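You operate a simulated robot arm through the tools that you are given. There is no shell and no other tool.

You are at the controls of a simulated robot arm. One attempt, no reset.

TASK
Tighten all three bolts of the stool with the socket wrench.
Fine: red line inside the yellow mark; put the wrench back.

The check looks at the end state, three seconds after you hand in, the way a careful person would. Anything else that was tipped, shoved, dropped, spilled or broken makes it a failure.

THE ROBOT
A 7-joint arm with a two-finger gripper, fixed in place. Base frame: the origin is at the foot of the arm, x ahead of it, y to its left, z up. Units: mm, degrees, N and s.
With the tool pointing down near the work surface it reaches from about 160 to 700 mm from the base axis. Its first joint turns from -166.0 to 166.0 degrees. Payload 2.94 kg.
The TCP is the grasp point between the finger pads, 30 mm short of the fingertips. In the tool frame z runs along the fingers and y along their closing line. The gripper opens to 138 mm. The gripper's body begins 109 mm behind the TCP.
Orientation is that of the tool frame in the base frame, as a unit quaternion [x, y, z, w]. With the fingers straight down and closing along the base's y, the tool's x points along the base's -x, its y along +y and its z along -z.

THE INTERFACE
- The arm moves only by the tool arm_command. Its argument "commands" is a list of rows, each a list of 7 numbers: the shift along the tool's x, y, z in mm, then the turn, a rotation vector about the tool's x, y, z in degrees, then the opening, from 0 (shut) to 1 (fully open). In form: [[dx, dy, dz, rx, ry, rz, gripper], ...]. A call has 1 to 20 rows; each row shifts and turns the commanded pose from where the row before left it, along the tool's axes as they then stand. Each row takes 0.2 s and may step no farther than 50 mm and 8.6 degrees from the row before; otherwise, or with a gripper value out of range, the whole call is refused. Where a pose cannot be reached the arm comes as near as it can. A force on the tool above 50 N (or 10 N above the force at the start of the call, whichever is more), or a blocked arm, ends the call early, and 0.2 s more pass. Each finger halts on what it meets, pressing with about 21 N; the grip force reading is that of the motor and also rises with nothing between the fingers. The clock runs only during rows and for 0.2 s after the last one: add rows that do not move to give the fingers time. It gives the time, the measured TCP pose, the force on the tool (base axes), the opening and the grip force at its end, in the units of the frame above (readings bear some noise), with the torque about the TCP (base axes, N m) and any sound that the robot's microphone picked up, and new pictures: "views" is both (left out), scene, wrist or none.
- Cameras (640 x 400 px; columns grow to the right, rows downward): "scene" is fixed at [47.4, 499.1, 1500.2]; the picture's right is [-0.91, -0.42, 0.00], its down [-0.13, 0.27, -0.96] and it looks along [0.41, -0.87, -0.30] (base axes); focal length 366 px, centre (320, 200). "wrist" rides on the gripper at [71, 19, -146] in the tool frame; the picture's right is [-0.26, 0.97, 0.00], its down [-0.85, -0.23, -0.48] and it looks along [-0.46, -0.12, 0.88] (tool axes); focal length 280 px, centre (320, 200). There is no depth. A picture from a camera that has moved, and an enlarged one, comes with that camera's place and axes in the base frame and with its lens.
- slide_trunk(by): slides the trunk up (or, below 0, down) by that many mm; the arm rides with it, the base frame stays. It gives what a move gives, with no picture.
- inspect(camera, box): a new picture of the part [left, top, right, bottom] of that camera's present view, enlarged. No time passes.
- close_job(): hands the job in; it is judged then, once.

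Places have to be worked out from the pictures, the camera data and where the tool is seen. Open the gripper and draw the arm clear of the work before you hand the job in, unless the task says otherwise.

The tools are called as name(argument=value, ...) on one line, values as JSON. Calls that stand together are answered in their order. arm_command: Moves the arm, as the interface text tells. Its arguments: {"type":"object","properties":{"commands":{"type":"array","items":{"type":"array","items":{"type":"number"}}},"views":{"type":"string","enum":["both","scene","wrist","none"]}},"required":["commands"]} The other tools are called the same way: slide_trunk (by) slides the trunk up or down; inspect (camera, box) takes an enlarged picture of a part of a camera's view; close_job () hands the job in.

At the start:

```text
time: 0.0
eef_pos: [351.0, -38.8, 1404.6]
tcp_rot: [0.0, 1.0, 0.0, 0.0]
wrist_force: [-0.5, 0.1, 0.0]
moment: [0.02, -0.04, -0.01]
grip_width: 138.2
grasp_force: 0.0
trunk travel left (down, up): [-425.0, 29.0]
```

scene: 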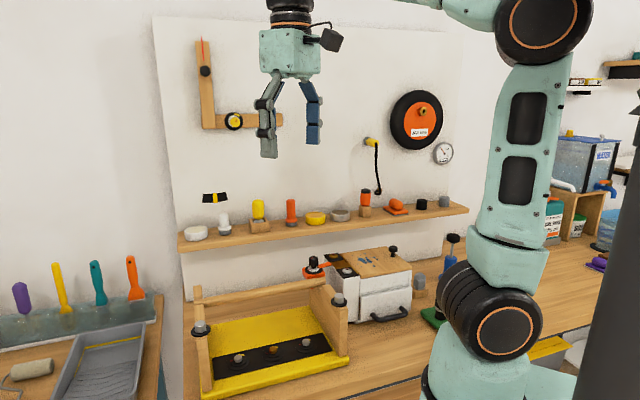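
wrist: 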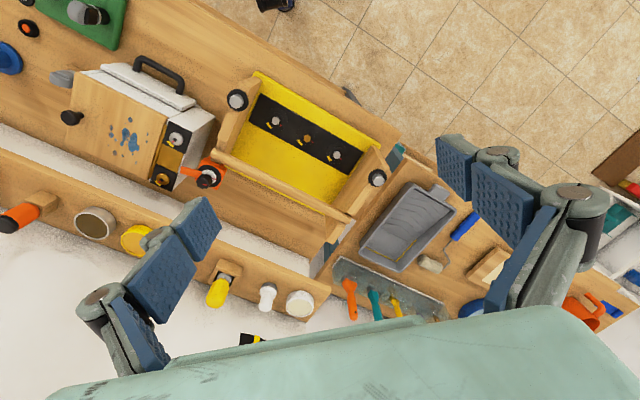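

The stool (upside-down, yellow, with three bolts on a black band) is on the bench; next to it is an orange/black item on the white box. I'll enlarge several areas to find the wrench and the marks.

inspect(camera="scene", box=[180, 270, 360, 400])

inspect(camera="wrist", box=[210, 60, 400, 220])

inspect(camera="scene", box=[290, 230, 480, 340])

inspect(camera="wrist", box=[50, 50, 250, 200])

inspect(camera="scene", box=[170, 180, 320, 260])

inspect(camera="scene", box=[320, 180, 480, 260])

```text
3.08 times, centred on (270, 335) of scene
camera zoom: at [47.4, 499.1, 1500.2], right [-0.91, -0.42, 0.0], down [-0.13, 0.27, -0.96], along [0.41, -0.87, -0.3], focal length 1128 px, centre (474, -215)
```

zoom: 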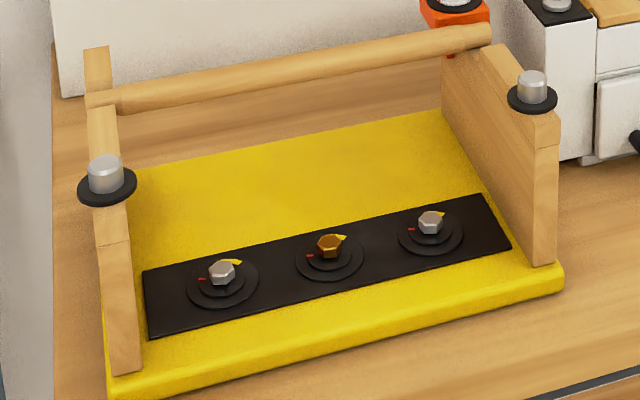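

```text
2.50 times, centred on (305, 140) of wrist
camera zoom: at [280.6, -19.2, 1549.8], right [0.26, 0.97, 0.0], down [0.85, -0.23, 0.48], along [0.46, -0.12, -0.88], focal length 701 px, centre (358, 350)
```

zoom: 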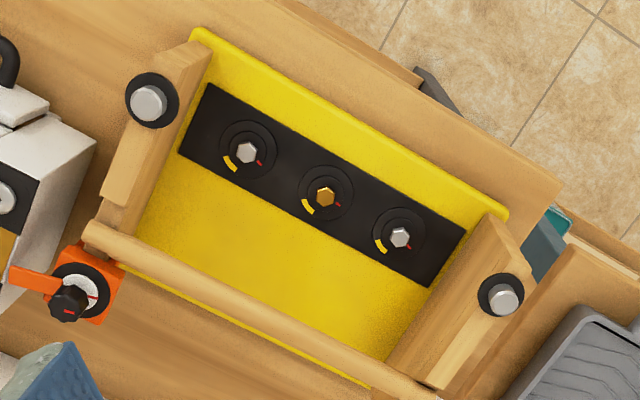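

```text
3.37 times, centred on (385, 285) of scene
camera zoom: at [47.4, 499.1, 1500.2], right [-0.91, -0.42, 0.0], down [-0.13, 0.27, -0.96], along [0.41, -0.87, -0.3], focal length 1235 px, centre (101, -86)
```

zoom: 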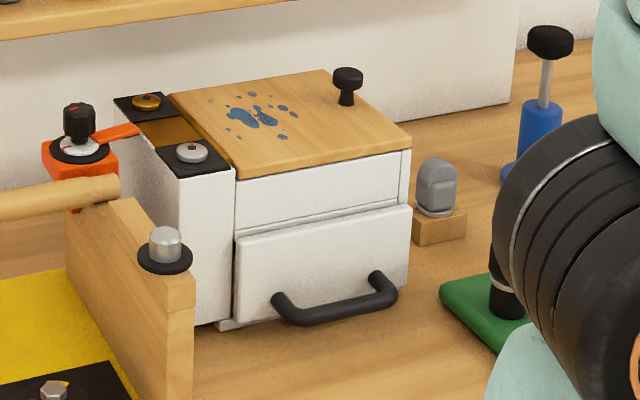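

```text
2.67 times, centred on (150, 125) of wrist
camera zoom: at [280.6, -19.2, 1549.8], right [0.26, 0.97, 0.0], down [0.85, -0.23, 0.48], along [0.46, -0.12, -0.88], focal length 748 px, centre (773, 400)
```

zoom: 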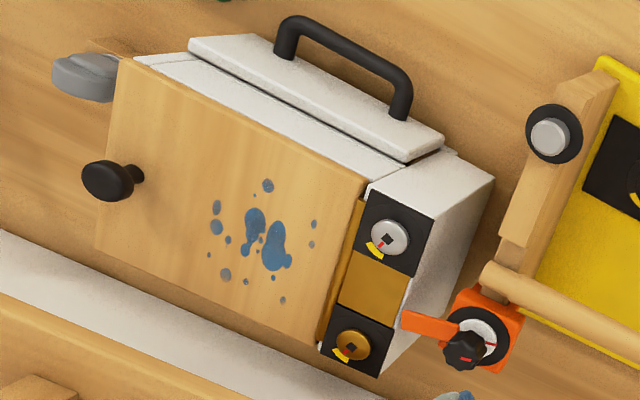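

```text
4.27 times, centred on (245, 220) of scene
camera zoom: at [47.4, 499.1, 1500.2], right [-0.91, -0.42, 0.0], down [-0.13, 0.27, -0.96], along [0.41, -0.87, -0.3], focal length 1564 px, centre (640, 115)
```

zoom: 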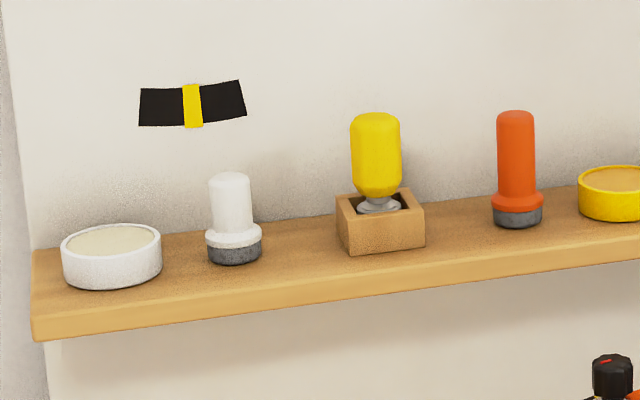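

```text
4.00 times, centred on (400, 220) of scene
camera zoom: at [47.4, 499.1, 1500.2], right [-0.91, -0.42, 0.0], down [-0.13, 0.27, -0.96], along [0.41, -0.87, -0.3], focal length 1466 px, centre (0, 120)
```

zoom: 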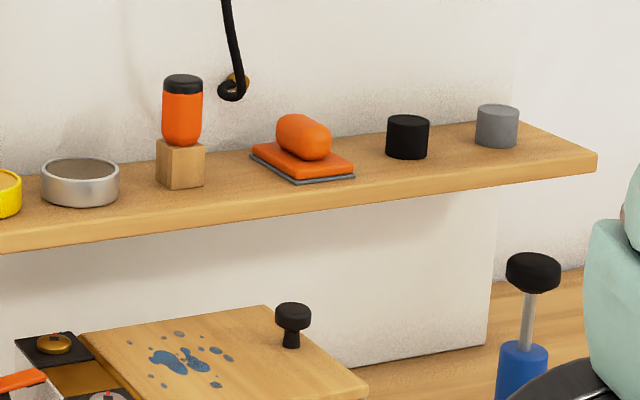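

No wrench is plain from here; candidates are the yellow-handled tool in the shelf box and the grey one standing in a wooden block right of the white box. I'll swing the arm to the right to look closer with the wrist camera, staying high.

arm_command(commands=[[17.9, -40.9, 10, 0, 0, 0, 0.3], [17.9, -40.9, 10, 0, 0, 0, 0.3], [17.9, -40.9, 10, 0, 0, 0, 0.3], [17.9, -40.9, 10, 0, 0, 0, 0.3], [17.9, -40.9, 10, 0, 0, 0, 0.3], [17.9, -40.9, 10, 0, 0, 0, 0.3], [17.9, -40.9, 10, 0, 0, 0, 0.3], [0, 0, 0, 0, 0, 8, 0.3], [0, 0, 0, 0, 0, 8, 0.3], [0, 0, 0, 0, 0, 8, 0.3], [0, 0, 0, 0, 0, 8, 0.3], [0, 0, 0, 0, 0, 8, 0.3], [0, 0, 0, 0, 0, 8, 0.3], [0, 0, 0, 0, 0, 8, 0.3], [0, 0, 0, 0, 0, 8, 0.3], [0, 0, 0, 0, 0, 0, 0.3]])

```text
time: 3.4
eef_pos: [225.4, -323.4, 1333.8]
tcp_rot: [0.531, 0.847, 0.0, 0.0]
wrist_force: [-0.4, 0.0, 0.3]
moment: [0.01, -0.01, 0.01]
grip_width: 41.4
grasp_force: 0.0
trunk travel left (down, up): [-425.0, 29.0]
camera wrist: at [212.7, -252.9, 1479.4], right [0.98, 0.19, 0.0], down [0.16, -0.86, 0.48], along [0.09, -0.47, -0.88], focal length 280 px, centre (320, 200)
```

scene: 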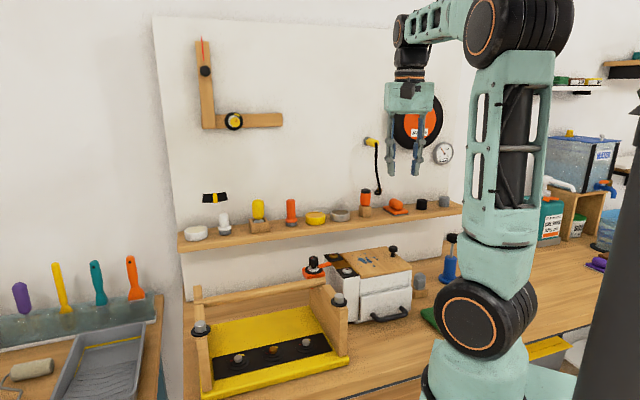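
wrist: 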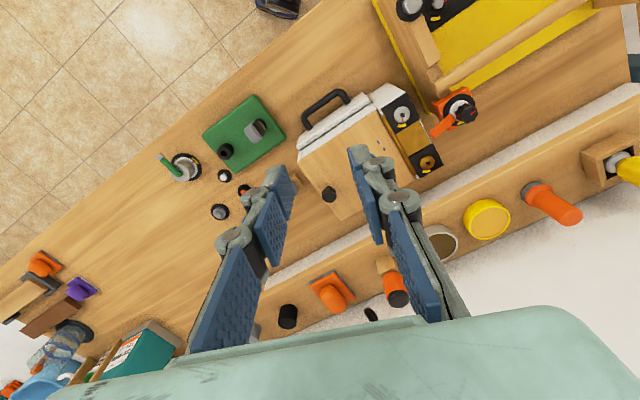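

inspect(camera="wrist", box=[130, 70, 350, 230])

inspect(camera="wrist", box=[400, 70, 640, 260])

inspect(camera="wrist", box=[0, 220, 200, 400])

inspect(camera="wrist", box=[250, 200, 450, 350])

inspect(camera="scene", box=[370, 200, 500, 340])

```text
2.50 times, centred on (240, 150) of wrist
camera zoom: at [212.7, -252.9, 1479.4], right [0.98, 0.19, 0.0], down [0.16, -0.86, 0.48], along [0.09, -0.47, -0.88], focal length 701 px, centre (520, 325)
```

zoom: 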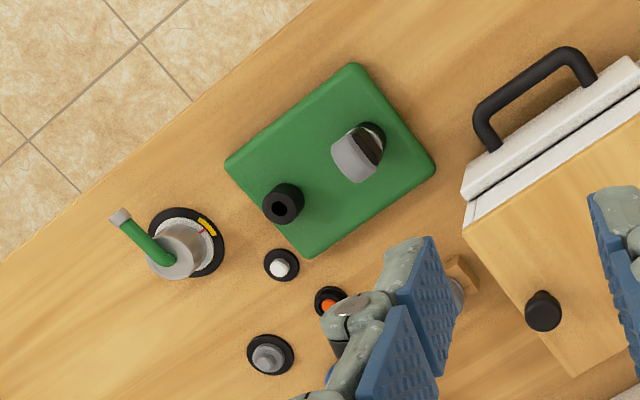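

```text
2.11 times, centred on (520, 165) of wrist
camera zoom: at [212.7, -252.9, 1479.4], right [0.98, 0.19, 0.0], down [0.16, -0.86, 0.48], along [0.09, -0.47, -0.88], focal length 590 px, centre (-101, 274)
```

zoom: 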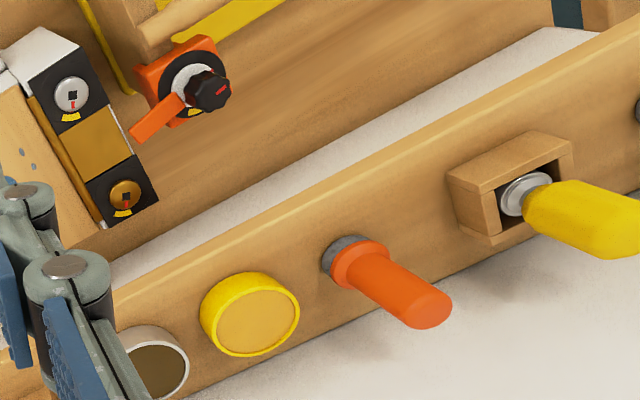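

```text
2.22 times, centred on (100, 310) of wrist
camera zoom: at [212.7, -252.9, 1479.4], right [0.98, 0.19, 0.0], down [0.16, -0.86, 0.48], along [0.09, -0.47, -0.88], focal length 623 px, centre (809, -44)
```

zoom: 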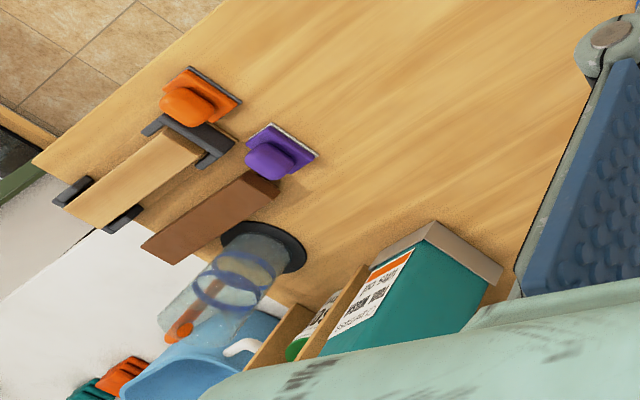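

```text
2.67 times, centred on (350, 275) of wrist
camera zoom: at [212.7, -252.9, 1479.4], right [0.98, 0.19, 0.0], down [0.16, -0.86, 0.48], along [0.09, -0.47, -0.88], focal length 748 px, centre (240, 0)
```

zoom: 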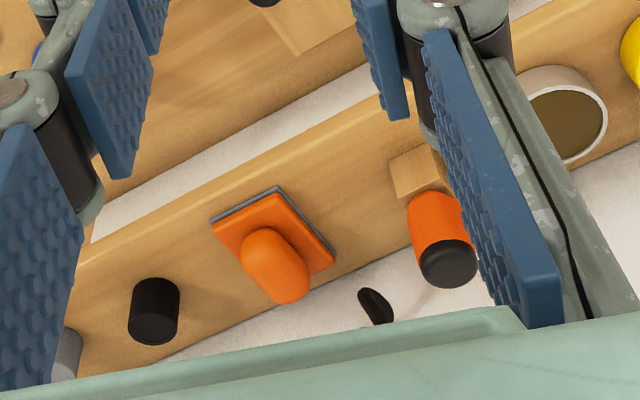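

```text
2.86 times, centred on (435, 270) of scene
camera zoom: at [47.4, 499.1, 1500.2], right [-0.91, -0.42, 0.0], down [-0.13, 0.27, -0.96], along [0.41, -0.87, -0.3], focal length 1047 px, centre (-9, 0)
```

zoom: 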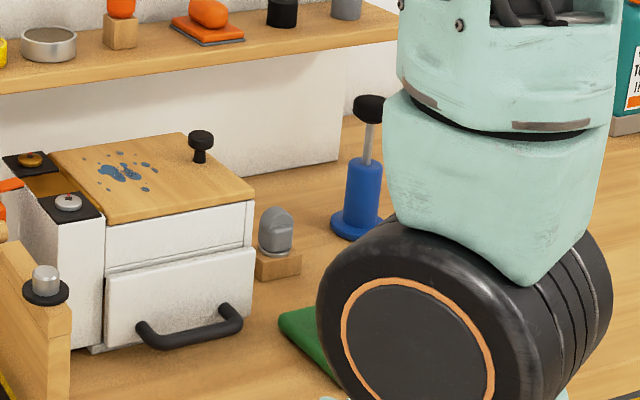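

The green board holds a grey tool, and there's a yellow-handled tool in a shelf box. I'll get the camera closer over the green board and the grey item.

arm_command(commands=[[13.8, -25.1, 36, 0, 0, 0, 1], [13.8, -25.1, 36, 0, 0, 0, 1], [13.8, -25.1, 36, 0, 0, 0, 1], [13.8, -25.1, 36, 0, 0, 0, 1], [13.8, -25.1, 36, 0, 0, 0, 1], [0, 0, 0, 0, 0, 0, 1], [0, 0, 0, 0, 0, 0, 1]])

```text
time: 5.0
eef_pos: [80.5, -318.1, 1153.4]
tcp_rot: [0.53, 0.848, 0.0, 0.0]
wrist_force: [-0.1, -1.0, -0.3]
moment: [0.03, 0.04, 0.01]
grip_width: 137.8
grasp_force: 0.0
trunk travel left (down, up): [-425.0, 29.0]
camera wrist: at [67.8, -246.2, 1298.6], right [0.98, 0.19, 0.0], down [0.16, -0.86, 0.48], along [0.09, -0.47, -0.88], focal length 280 px, centre (320, 200)
```

scene: 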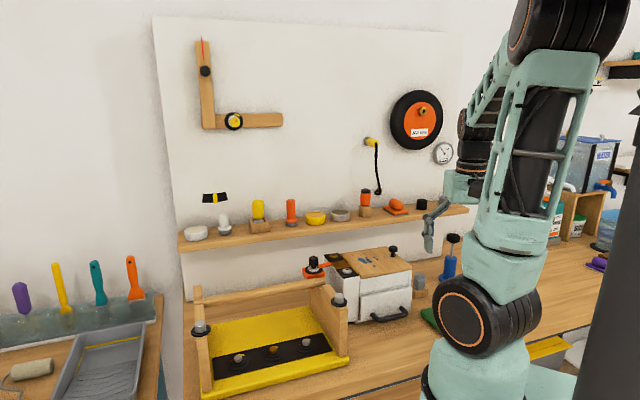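
wrist: 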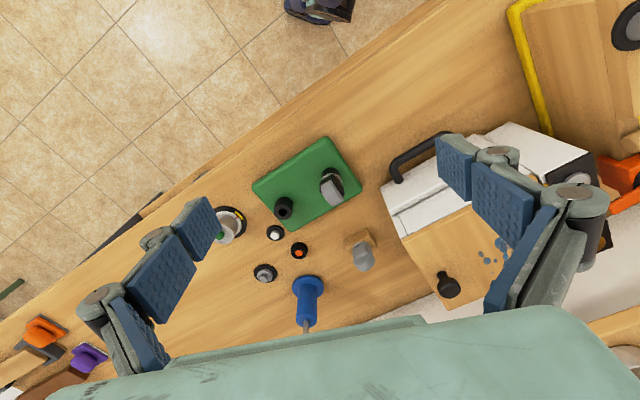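

inspect(camera="wrist", box=[240, 130, 400, 230])

inspect(camera="wrist", box=[200, 200, 400, 330])

```text
4.00 times, centred on (320, 180) of wrist
camera zoom: at [67.8, -246.2, 1298.6], right [0.98, 0.19, 0.0], down [0.16, -0.86, 0.48], along [0.09, -0.47, -0.88], focal length 1122 px, centre (320, 280)
```

zoom: 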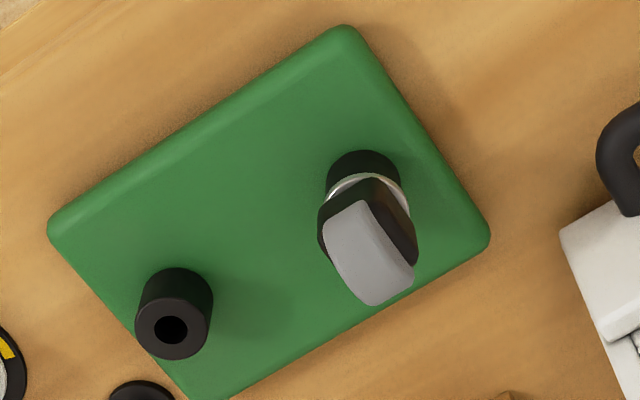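

```text
3.08 times, centred on (300, 265) of wrist
camera zoom: at [67.8, -246.2, 1298.6], right [0.98, 0.19, 0.0], down [0.16, -0.86, 0.48], along [0.09, -0.47, -0.88], focal length 863 px, centre (382, 0)
```

zoom: 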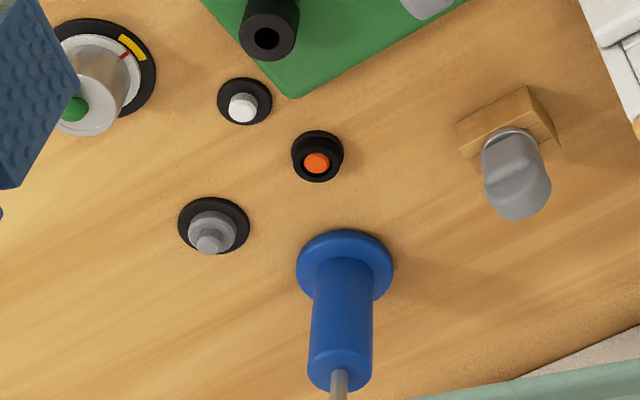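

Two tools on the bench: one with a grey/black wing handle in a black tube on the green plate, one with a grey handle in a wooden block. I'll tilt the wrist for a more sideways view of both.

arm_command(commands=[[-14.7, 27.1, 24.3, 0, 0, 0, 1], [-14.7, 27.1, 24.3, 0, 0, 0, 1], [-14.7, 27.1, 24.3, 0, 0, 0, 1], [0, 0, 0, 0, -8, 0, 1], [0, 0, 0, 0, -8, 0, 1], [0, 0, 0, 0, -8, 0, 1], [0, 0, 0, 0, -8, 0, 1], [0, 0, 0, 0, 0, 0, 1]], views="wrist")

```text
time: 6.8
eef_pos: [187.6, -350.8, 1094.0]
tcp_rot: [0.509, 0.816, -0.147, 0.232]
wrist_force: [-0.4, -0.4, 0.2]
moment: [0.01, 0.03, -0.02]
grip_width: 137.8
grasp_force: 0.0
out of reach, approached as far as the arm can: row 7
trunk travel left (down, up): [-425.0, 29.0]
camera wrist: at [144.9, -218.0, 1181.2], right [0.96, 0.22, 0.14], down [0.0, -0.52, 0.85], along [0.26, -0.82, -0.5], focal length 280 px, centre (320, 200)
```

wrist: 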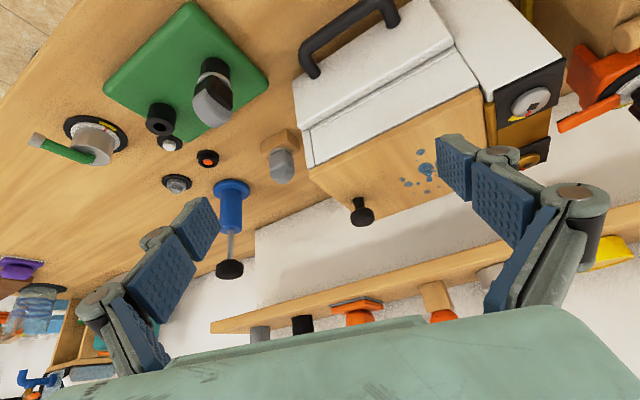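

inspect(camera="wrist", box=[130, 30, 310, 150])

inspect(camera="wrist", box=[230, 110, 330, 200])

inspect(camera="wrist", box=[480, 30, 640, 180])

```text
3.33 times, centred on (220, 90) of wrist
camera zoom: at [144.9, -218.0, 1181.2], right [0.96, 0.22, 0.14], down [0.0, -0.52, 0.85], along [0.26, -0.82, -0.5], focal length 935 px, centre (653, 567)
```

zoom: 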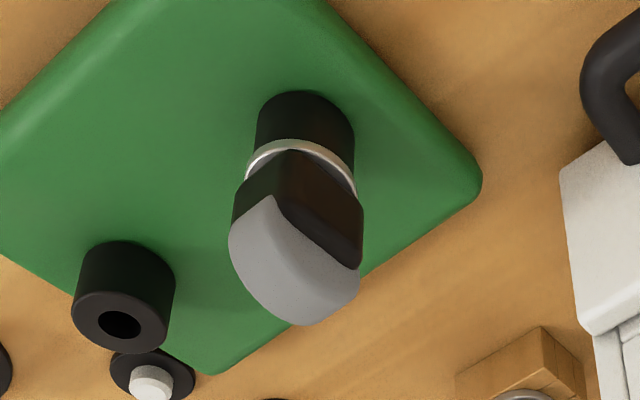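

```text
4.44 times, centred on (280, 155) of wrist
camera zoom: at [144.9, -218.0, 1181.2], right [0.96, 0.22, 0.14], down [0.0, -0.52, 0.85], along [0.26, -0.82, -0.5], focal length 1246 px, centre (498, 400)
```

zoom: 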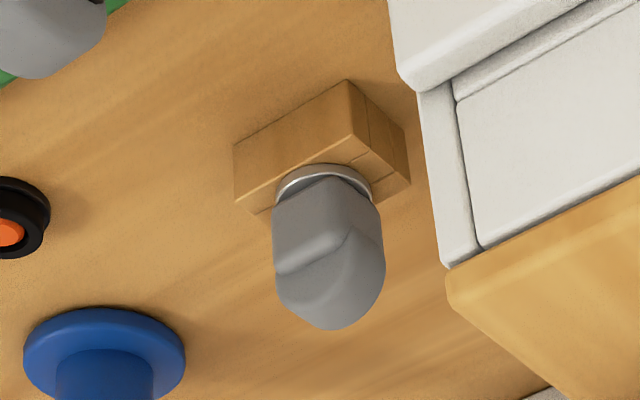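

```text
2.67 times, centred on (560, 105) of wrist
camera zoom: at [144.9, -218.0, 1181.2], right [0.96, 0.22, 0.14], down [0.0, -0.52, 0.85], along [0.26, -0.82, -0.5], focal length 748 px, centre (-320, 453)
```

zoom: 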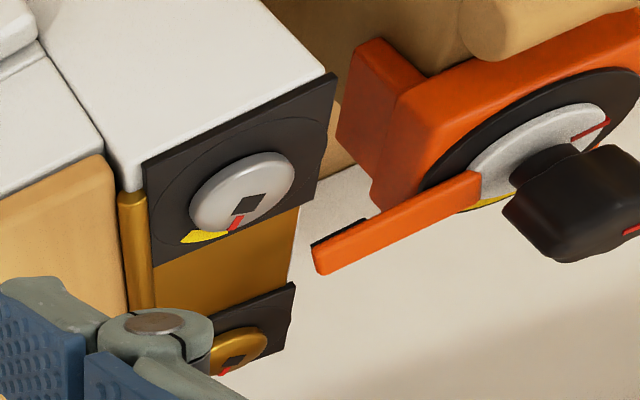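

Tools' tips are hidden. I'll look closely at the shelf tools next (white, yellow, orange handles), raising first and then swinging back left.

arm_command(commands=[[-17.7, 0, -28.3, 0, 0, 0, 1], [-17.7, 0, -28.3, 0, 0, 0, 1], [-17.7, 0, -28.3, 0, 0, 0, 1], [1, 41.1, -8, 0, 0, 0, 1], [1, 41.1, -8, 0, 0, 0, 1], [1, 41.1, -8, 0, 0, 0, 1], [1, 41.1, -8, 0, 0, 0, 1], [1, 41.1, -8, 0, 0, 0, 1], [1, 41.1, -8, 0, 0, 0, 1], [1, 41.1, -8, 0, 0, 0, 1], [1, 41.1, -8, 0, 0, 0, 1], [0, 0, 0, -3.4, 0, -5.4, 1], [0, 0, 0, -3.4, 0, -5.4, 1], [0, 0, 0, -3.4, 0, -5.4, 1], [0, 0, 0, 0, 0, 0, 1]])

```text
time: 10.0
eef_pos: [464.6, -168.3, 1247.5]
tcp_rot: [0.366, 0.889, -0.104, 0.255]
wrist_force: [-0.1, -0.2, -0.6]
moment: [-0.01, -0.04, 0.02]
grip_width: 137.9
grasp_force: 0.2
trunk travel left (down, up): [-425.0, 29.0]
camera wrist: at [380.8, -57.8, 1332.4], right [0.84, 0.53, 0.14], down [0.17, -0.49, 0.85], along [0.52, -0.69, -0.5], focal length 280 px, centre (320, 200)
```

scene: 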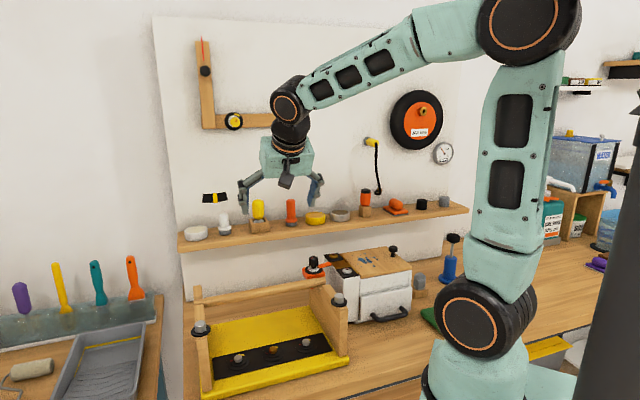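
wrist: 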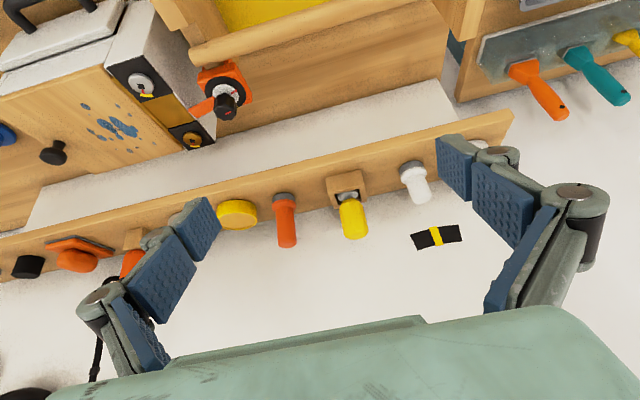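

inspect(camera="wrist", box=[260, 150, 450, 260])

inspect(camera="scene", box=[400, 230, 480, 330])

inspect(camera="wrist", box=[100, 50, 260, 160])

```text
3.37 times, centred on (355, 205) of wrist
camera zoom: at [380.8, -57.8, 1332.4], right [0.84, 0.53, 0.14], down [0.17, -0.49, 0.85], along [0.52, -0.69, -0.5], focal length 944 px, centre (202, 183)
```

zoom: 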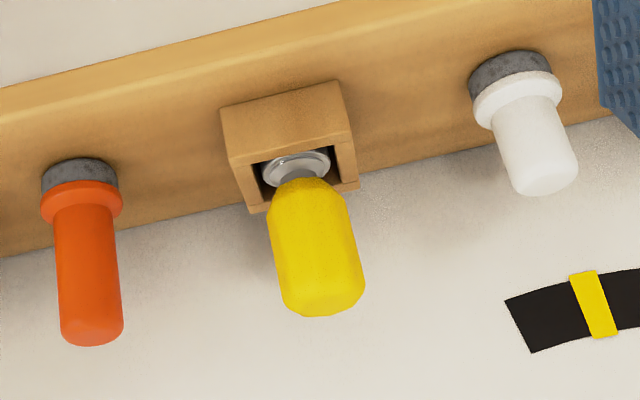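

```text
4.00 times, centred on (440, 280) of scene
camera zoom: at [47.4, 499.1, 1500.2], right [-0.91, -0.42, 0.0], down [-0.13, 0.27, -0.96], along [0.41, -0.87, -0.3], focal length 1466 px, centre (-160, -120)
```

zoom: 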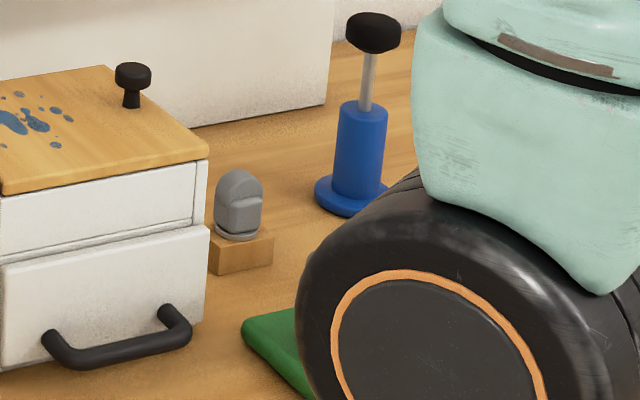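

```text
3.64 times, centred on (180, 105) of wrist
camera zoom: at [380.8, -57.8, 1332.4], right [0.84, 0.53, 0.14], down [0.17, -0.49, 0.85], along [0.52, -0.69, -0.5], focal length 1020 px, centre (829, 546)
```

zoom: 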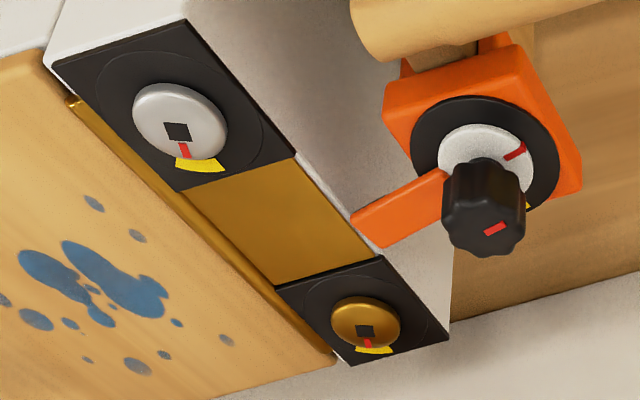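

The yellow-handled tool has a silver cylinder end sitting in an open box, so it looks most like a socket wrench; its handle top is about (617,-307,1195). I'll level the tool again and hover near it for a steeper, closer look.

arm_command(commands=[[0, 0, 0, 0, 8, 0, 1], [0, 0, 0, 0, 8, 0, 1], [0, 0, 0, 0, 8, 0, 1], [0, 0, 0, 0, 8, 0, 1], [-34.8, 2.3, -1, 0, 0, 0, 1], [-34.8, 2.3, -1, 0, 0, 0, 1], [-34.8, 2.3, -1, 0, 0, 0, 1], [-34.8, 2.3, -1, 0, 0, 0, 1], [0, 0, 0, 0, 0, 0, 1]])

```text
time: 12.0
eef_pos: [568.1, -258.5, 1253.7]
tcp_rot: [0.381, 0.925, 0.001, 0.0]
wrist_force: [-0.1, -1.3, -0.4]
moment: [0.02, -0.02, 0.0]
grip_width: 138.1
grasp_force: 0.1
trunk travel left (down, up): [-425.0, 29.0]
camera wrist: at [531.4, -195.3, 1399.7], right [0.87, 0.5, 0.0], down [0.44, -0.76, 0.48], along [0.24, -0.41, -0.88], focal length 280 px, centre (320, 200)
```

scene: 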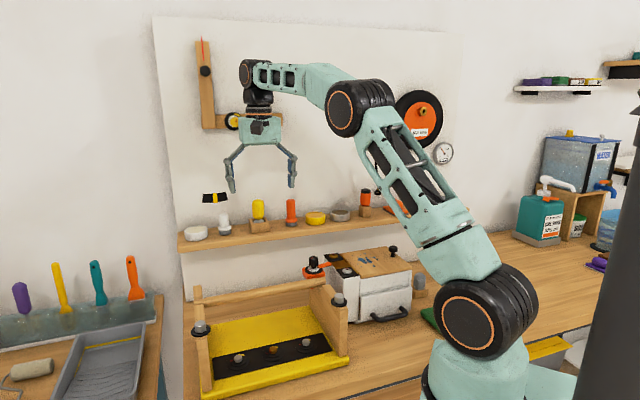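
wrist: 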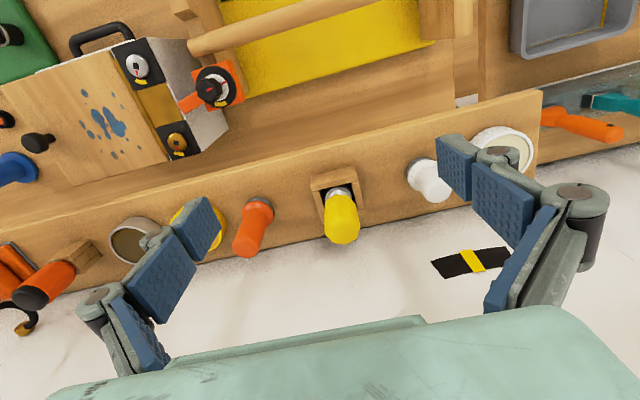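

inspect(camera="wrist", box=[290, 155, 390, 255])

inspect(camera="scene", box=[195, 185, 275, 245])

inspect(camera="scene", box=[380, 230, 480, 340])

```text
4.00 times, centred on (340, 205) of wrist
camera zoom: at [531.4, -195.3, 1399.7], right [0.87, 0.5, 0.0], down [0.44, -0.76, 0.48], along [0.24, -0.41, -0.88], focal length 1122 px, centre (240, 180)
```

zoom: 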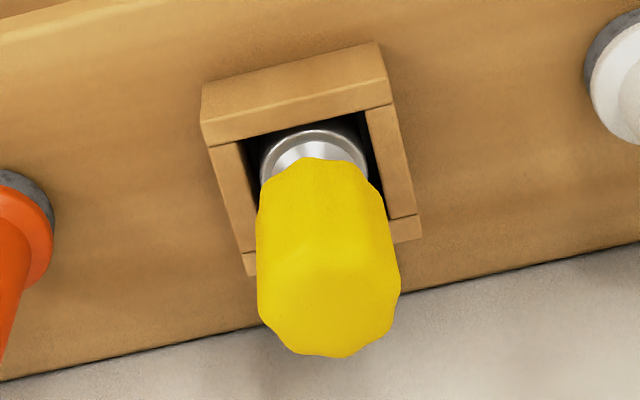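

```text
6.67 times, centred on (235, 215) of scene
camera zoom: at [47.4, 499.1, 1500.2], right [-0.91, -0.42, 0.0], down [-0.13, 0.27, -0.96], along [0.41, -0.87, -0.3], focal length 2444 px, centre (887, 100)
```

zoom: 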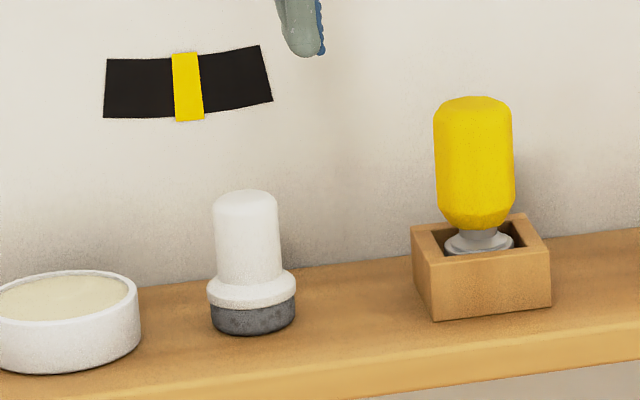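

```text
3.64 times, centred on (430, 285) of scene
camera zoom: at [47.4, 499.1, 1500.2], right [-0.91, -0.42, 0.0], down [-0.13, 0.27, -0.96], along [0.41, -0.87, -0.3], focal length 1333 px, centre (-80, -109)
```

zoom: 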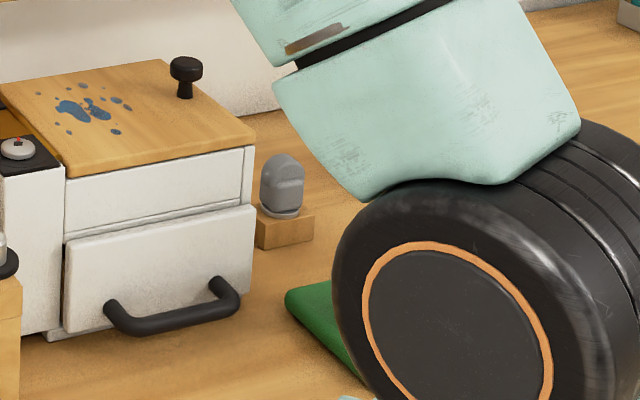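

The yellow tool has a silver socket of about 27 mm standing loosely in the open box, axis about (618.5,-306), handle top 1195. I'll move above it with the jaws part-closed and check alignment before lowering.

arm_command(commands=[[-23, 0.7, 0, 0, 0, 0, 0.6], [-23, 0.7, 0, 0, 0, 0, 0.6], [-23.2, 0.6, 0, 0, 0, 0, 0.6], [0, 0, 15, 0, 0, 0, 0.6], [0, 0, 15, 0, 0, 0, 0.6], [0, 0, 0, 0, 0, 0, 0.6]])

```text
time: 13.4
eef_pos: [600.2, -297.8, 1209.2]
tcp_rot: [0.38, 0.925, 0.002, 0.0]
wrist_force: [0.4, 0.3, 0.2]
moment: [0.04, -0.03, 0.0]
grip_width: 82.8
grasp_force: 0.0
out of reach, approached as far as the arm can: row 2, 3
trunk travel left (down, up): [-425.0, 29.0]
camera wrist: at [563.5, -233.2, 1354.7], right [0.87, 0.5, 0.0], down [0.44, -0.76, 0.48], along [0.24, -0.41, -0.88], focal length 280 px, centre (320, 200)
```

scene: 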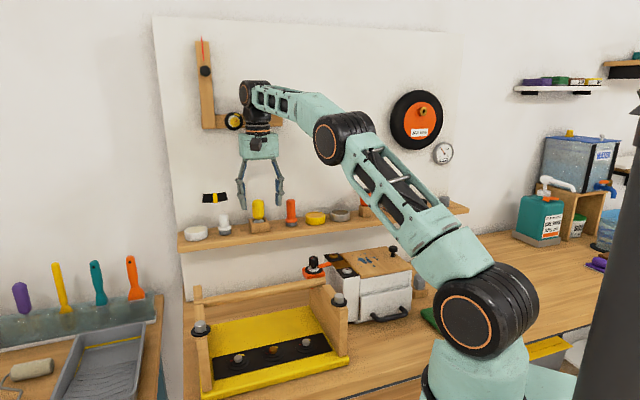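
wrist: 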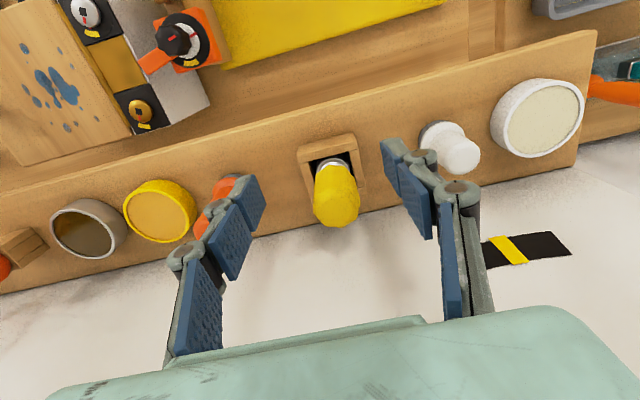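

The arm is at its reach limit at this height (radius 670). I'll slide the trunk up the remaining 29 mm so the shoulder sits higher, then try again while lower.

slide_trunk(by=29)

```text
time: 14.1
eef_pos: [599.4, -296.8, 1239.4]
tcp_rot: [0.382, 0.924, 0.001, 0.0]
wrist_force: [0.1, 0.2, 0.0]
moment: [0.01, -0.01, -0.01]
grip_width: 82.7
grasp_force: 0.0
trunk travel left (down, up): [-454.0, 0.0]
```

Now at radius 669, z 1239. I'll lower to about 1204 with the jaws open astride the handle and then move outward toward the axis.

arm_command(commands=[[0, 6.9, 18, 0, 0, 0, 0.6], [0, 0, 18, 0, 0, 0, 0.6], [-7, 0, 0, 0, 0, 0, 0.6], [-7, 0, 0, 0, 0, 0, 0.6], [-6, 0, 0, 0, 0, 0, 0.6], [0, 0, 0, 0, 0, 0, 0.6]])

```text
time: 15.5
eef_pos: [618.8, -305.7, 1202.4]
tcp_rot: [0.382, 0.924, 0.001, 0.0]
wrist_force: [-0.6, 0.1, 0.1]
moment: [0.04, 0.01, -0.01]
grip_width: 82.8
grasp_force: 0.0
trunk travel left (down, up): [-454.0, 0.0]
camera wrist: at [582.2, -242.1, 1347.4], right [0.87, 0.5, 0.0], down [0.44, -0.76, 0.48], along [0.24, -0.41, -0.88], focal length 280 px, centre (320, 200)
```

scene: 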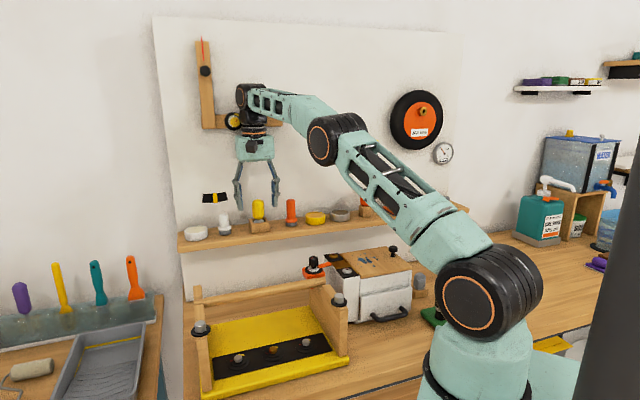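
wrist: 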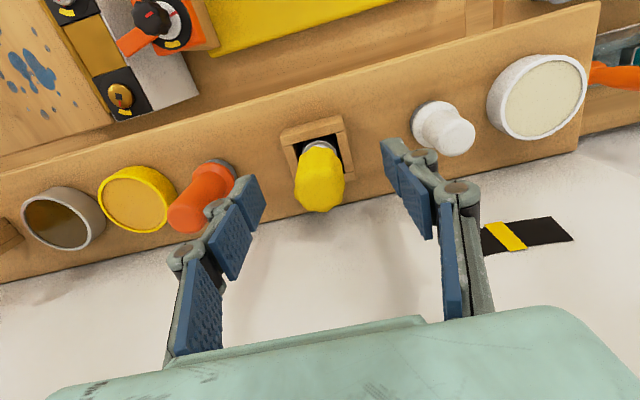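

The jaws are well centred around the handle. I'll go down 26 mm to z≈1176 (tips just above the box) and close on the handle.

arm_command(commands=[[-1.5, 0, 13, 0, 0, 0, 0.6], [0, 0, 13, 0, 0, 0, 0.6], [0, 0, 0, 0, 0, 0, 0.45], [0, 0, 0, 0, 0, 0, 0.35], [0, 0, 0, 0, 0, 0, 0.25], [0, 0, 0, 0, 0, 0, 0.15], [0, 0, 0, 0, 0, 0, 0.1], [0, 0, 0, 0, 0, 0, 0.1]])

```text
time: 17.3
eef_pos: [618.7, -306.0, 1175.7]
tcp_rot: [0.383, 0.924, 0.0, 0.002]
wrist_force: [-0.9, -1.5, 1.5]
moment: [-0.04, 0.05, -0.05]
grip_width: 31.3
grasp_force: 21.0
trunk travel left (down, up): [-454.0, 0.0]
camera wrist: at [582.7, -243.5, 1322.6], right [0.87, 0.5, 0.0], down [0.44, -0.76, 0.48], along [0.24, -0.41, -0.88], focal length 280 px, centre (320, 200)
```

scene: 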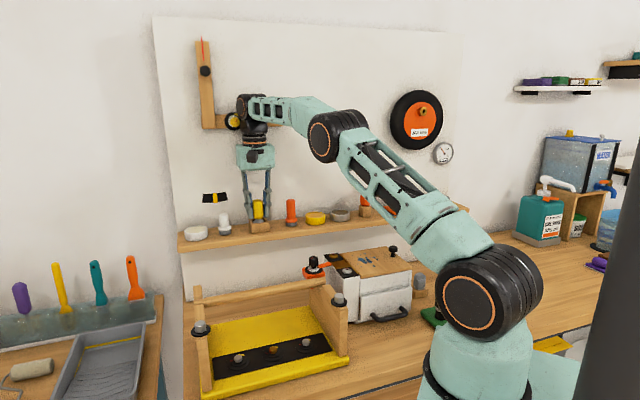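
wrist: 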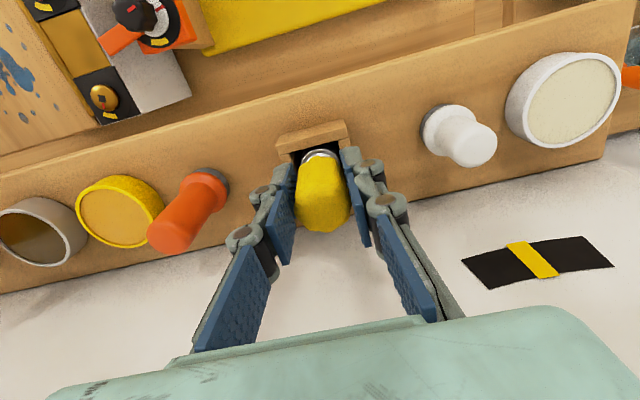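

The handle is held (31 mm, 21 N). I'll lift 26 mm, a height known to be reachable here, and look.

arm_command(commands=[[0, 0, -7, 0, 0, 0, 0.1], [0, 0, -7, 0, 0, 0, 0.1], [0, 0, -7, 0, 0, 0, 0.1], [0, 0, -7, 0, 0, 0, 0.1], [0, 0, 0, 0, 0, 0, 0.1]])

inspect(camera="scene", box=[215, 170, 305, 245])

inspect(camera="wrist", box=[240, 90, 400, 250])

```text
time: 18.5
eef_pos: [619.9, -306.3, 1205.4]
tcp_rot: [0.382, 0.924, 0.001, 0.0]
wrist_force: [-0.3, 0.4, -0.4]
moment: [0.03, 0.03, 0.02]
grip_width: 30.9
grasp_force: 20.9
trunk travel left (down, up): [-454.0, 0.0]
camera wrist: at [584.0, -242.6, 1349.8], right [0.87, 0.5, 0.0], down [0.44, -0.76, 0.48], along [0.24, -0.41, -0.88], focal length 280 px, centre (320, 200)
```

scene: 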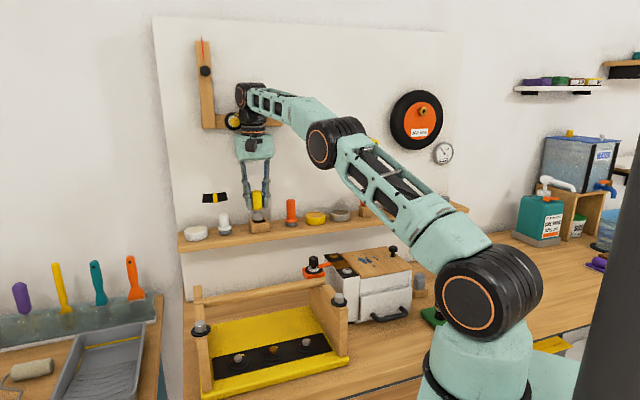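
wrist: 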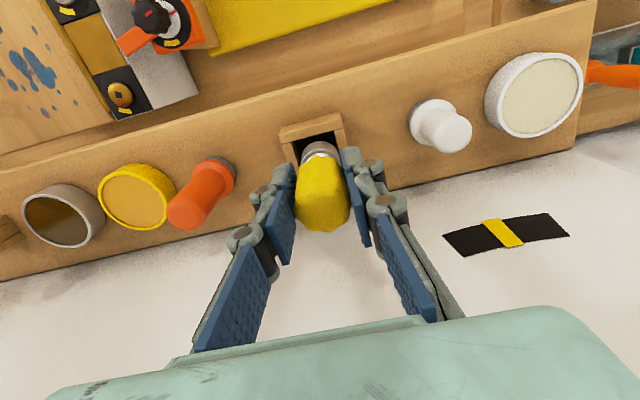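

```text
5.33 times, centred on (260, 208) of scene
camera zoom: at [47.4, 499.1, 1500.2], right [-0.91, -0.42, 0.0], down [-0.13, 0.27, -0.96], along [0.41, -0.87, -0.3], focal length 1955 px, centre (640, 160)
```

zoom: 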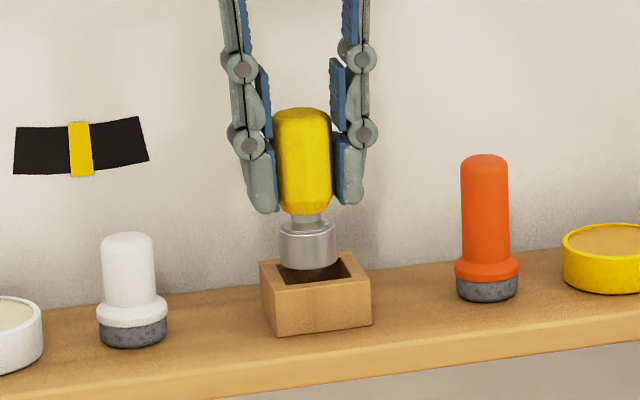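

```text
2.50 times, centred on (320, 170) of wrist
camera zoom: at [584.0, -242.6, 1349.8], right [0.87, 0.5, 0.0], down [0.44, -0.76, 0.48], along [0.24, -0.41, -0.88], focal length 701 px, centre (320, 275)
```

zoom: 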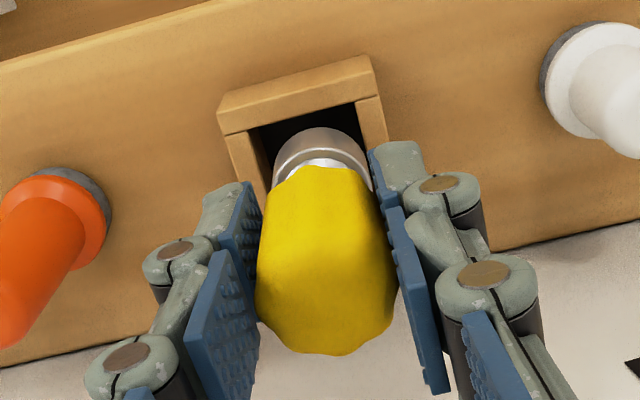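

It is indeed a nut-driver with a cylindrical socket, bottom about 63 mm below the TCP, now just at the box rim. I'll lift a further 12 mm in small steps, checking for the reach limit.

arm_command(commands=[[0, 0, -4, 0, 0, 0, 0.1], [0, 0, -4, 0, 0, 0, 0.1], [0, 0, -4, 0, 0, 0, 0.1], [0, 0, 0, 0, 0, 0, 0.1]], views="none")

inspect(camera="scene", box=[215, 170, 305, 245])

```text
time: 19.5
eef_pos: [620.1, -307.3, 1215.6]
tcp_rot: [0.382, 0.924, 0.001, 0.001]
wrist_force: [0.3, 0.1, -0.8]
moment: [-0.01, 0.0, 0.0]
grip_width: 31.1
grasp_force: 21.1
trunk travel left (down, up): [-454.0, 0.0]
```

```text
5.33 times, centred on (260, 208) of scene
camera zoom: at [47.4, 499.1, 1500.2], right [-0.91, -0.42, 0.0], down [-0.13, 0.27, -0.96], along [0.41, -0.87, -0.3], focal length 1955 px, centre (640, 160)
```

zoom: 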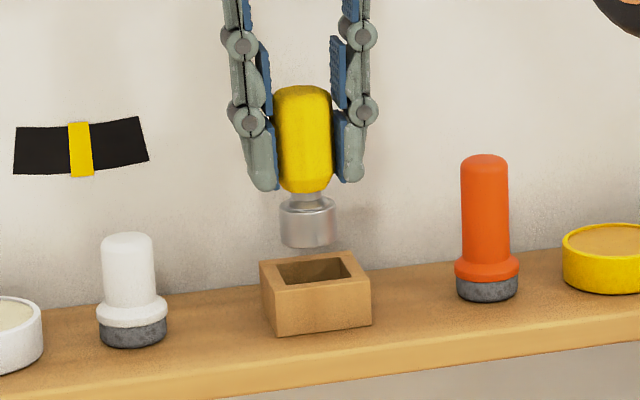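

The socket is clear of the box. Home pose to remember: TCP (619,-306,1176) at this same yaw. I'll back away from the shelf and stop behind the stool's bolts for a close look at the bolts.

arm_command(commands=[[30, 0, -2, 0, 0, 0, 0.1], [35, 0, 0, 0, 0, 0, 0.1], [35, 0, 0, 0, 0, 0, 0.1], [30, 9.7, 24, 0, 0, 0, 0.1], [30, 9.7, 26, 0, 0, 0, 0.1], [30, 9.7, 26, 0, 0, 0, 0.1], [0, 0, 0, 0, 0, 0, 0.1]])

inspect(camera="wrist", box=[200, 0, 400, 120])

```text
time: 21.1
eef_pos: [506.8, -150.8, 1142.6]
tcp_rot: [0.383, 0.924, 0.0, 0.0]
wrist_force: [0.0, -1.1, -1.0]
moment: [-0.04, 0.01, 0.04]
grip_width: 31.0
grasp_force: 20.7
trunk travel left (down, up): [-454.0, 0.0]
camera wrist: at [470.0, -87.0, 1287.7], right [0.87, 0.5, 0.0], down [0.44, -0.76, 0.48], along [0.24, -0.41, -0.88], focal length 280 px, centre (320, 200)
```

scene: 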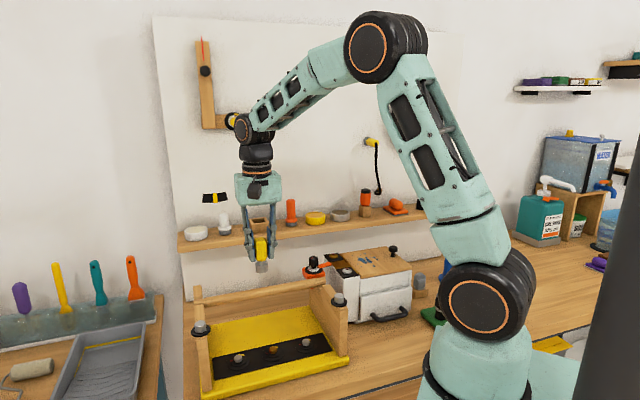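
wrist: 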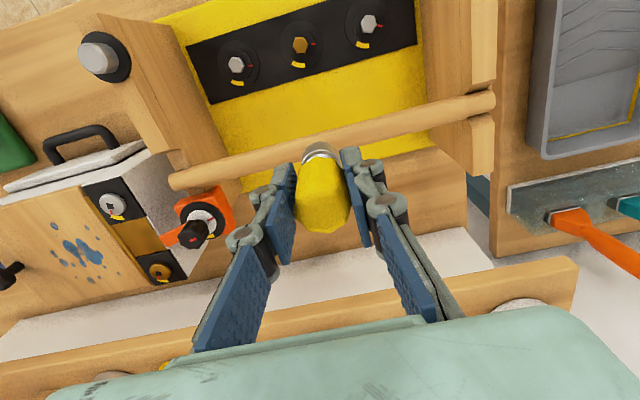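

```text
3.20 times, centred on (300, 60) of wrist
camera zoom: at [470.0, -87.0, 1287.7], right [0.87, 0.5, 0.0], down [0.44, -0.76, 0.48], along [0.24, -0.41, -0.88], focal length 897 px, centre (384, 648)
```

zoom: 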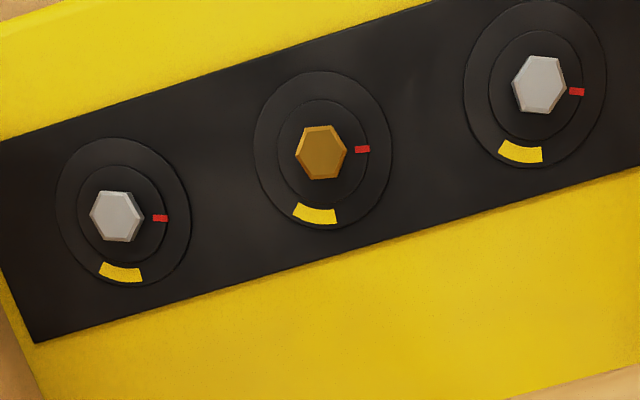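

Bolts sit about (392.6,-152.2), (448.8,-95.4), (505.3,-39.4), heads' tops at z≈920; each red line needs about 90° clockwise to reach the yellow mark. I'll zoom on the held tool to judge its axis relative to the TCP.

inspect(camera="wrist", box=[270, 120, 370, 240])

inspect(camera="scene", box=[220, 220, 300, 280])

```text
3.33 times, centred on (320, 180) of wrist
camera zoom: at [470.0, -87.0, 1287.7], right [0.87, 0.5, 0.0], down [0.44, -0.76, 0.48], along [0.24, -0.41, -0.88], focal length 935 px, centre (320, 267)
```

zoom: 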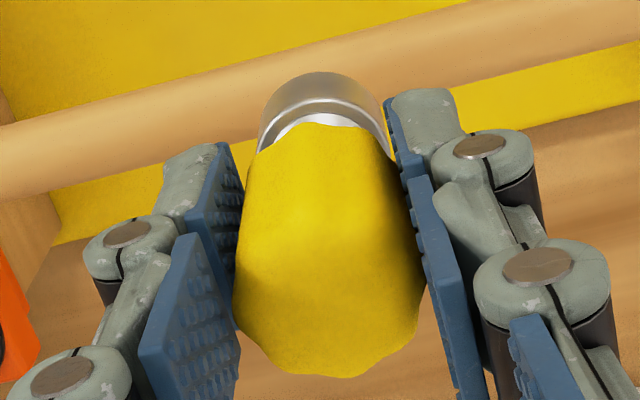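

```text
6.67 times, centred on (260, 250) of scene
camera zoom: at [47.4, 499.1, 1500.2], right [-0.91, -0.42, 0.0], down [-0.13, 0.27, -0.96], along [0.41, -0.87, -0.3], focal length 2444 px, centre (720, -133)
```

zoom: 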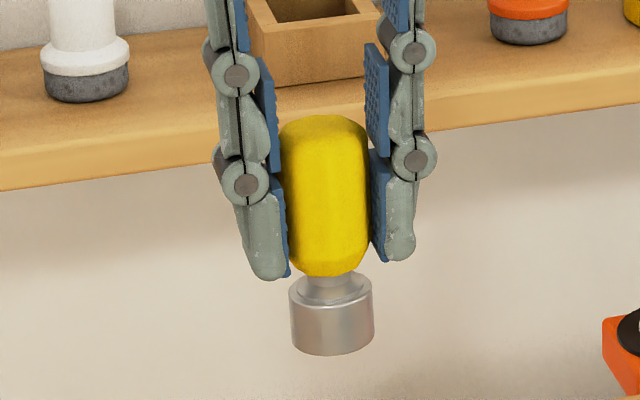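

The socket axis is about 3 mm outward of the TCP (tool −x) and its bottom 63 mm below. I'll test wrist range by turning counter-clockwise 80° in the air here, since tightening will need a long clockwise sweep.

arm_command(commands=[[0, 0, 0, 0, 0, -8, 0.1], [0, 0, 0, 0, 0, -8, 0.1], [0, 0, 0, 0, 0, -8, 0.1], [0, 0, 0, 0, 0, -8, 0.1], [0, 0, 0, 0, 0, -8, 0.1], [0, 0, 0, 0, 0, -8, 0.1], [0, 0, 0, 0, 0, -8, 0.1], [0, 0, 0, 0, 0, -8, 0.1], [0, 0, 0, 0, 0, -8, 0.1], [0, 0, 0, 0, 0, -8, 0.1], [0, 0, 0, 0, 0, 0, 0.1]])

```text
time: 23.5
eef_pos: [507.4, -152.4, 1143.5]
tcp_rot: [-0.304, 0.953, 0.0, 0.001]
wrist_force: [0.0, -0.1, -1.0]
moment: [-0.01, -0.02, 0.0]
grip_width: 31.1
grasp_force: 21.3
trunk travel left (down, up): [-454.0, 0.0]
camera wrist: at [438.4, -177.2, 1288.5], right [-0.34, 0.94, 0.0], down [0.83, 0.3, 0.48], along [0.45, 0.16, -0.88], focal length 280 px, centre (320, 200)
```

scene: 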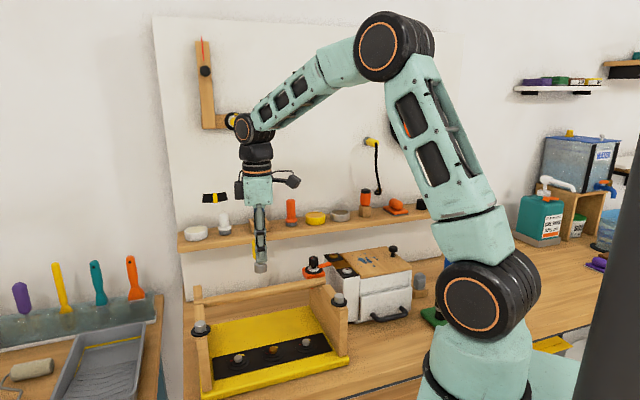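
wrist: 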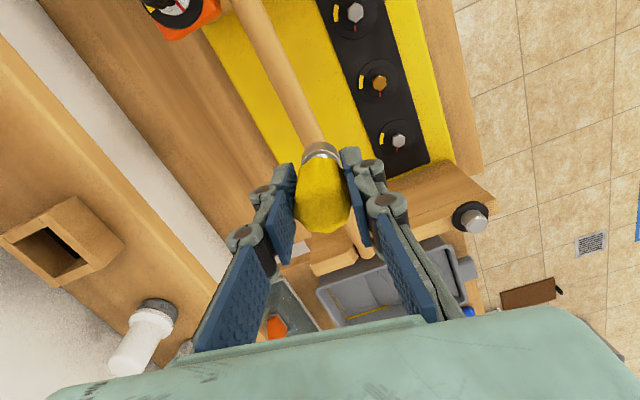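

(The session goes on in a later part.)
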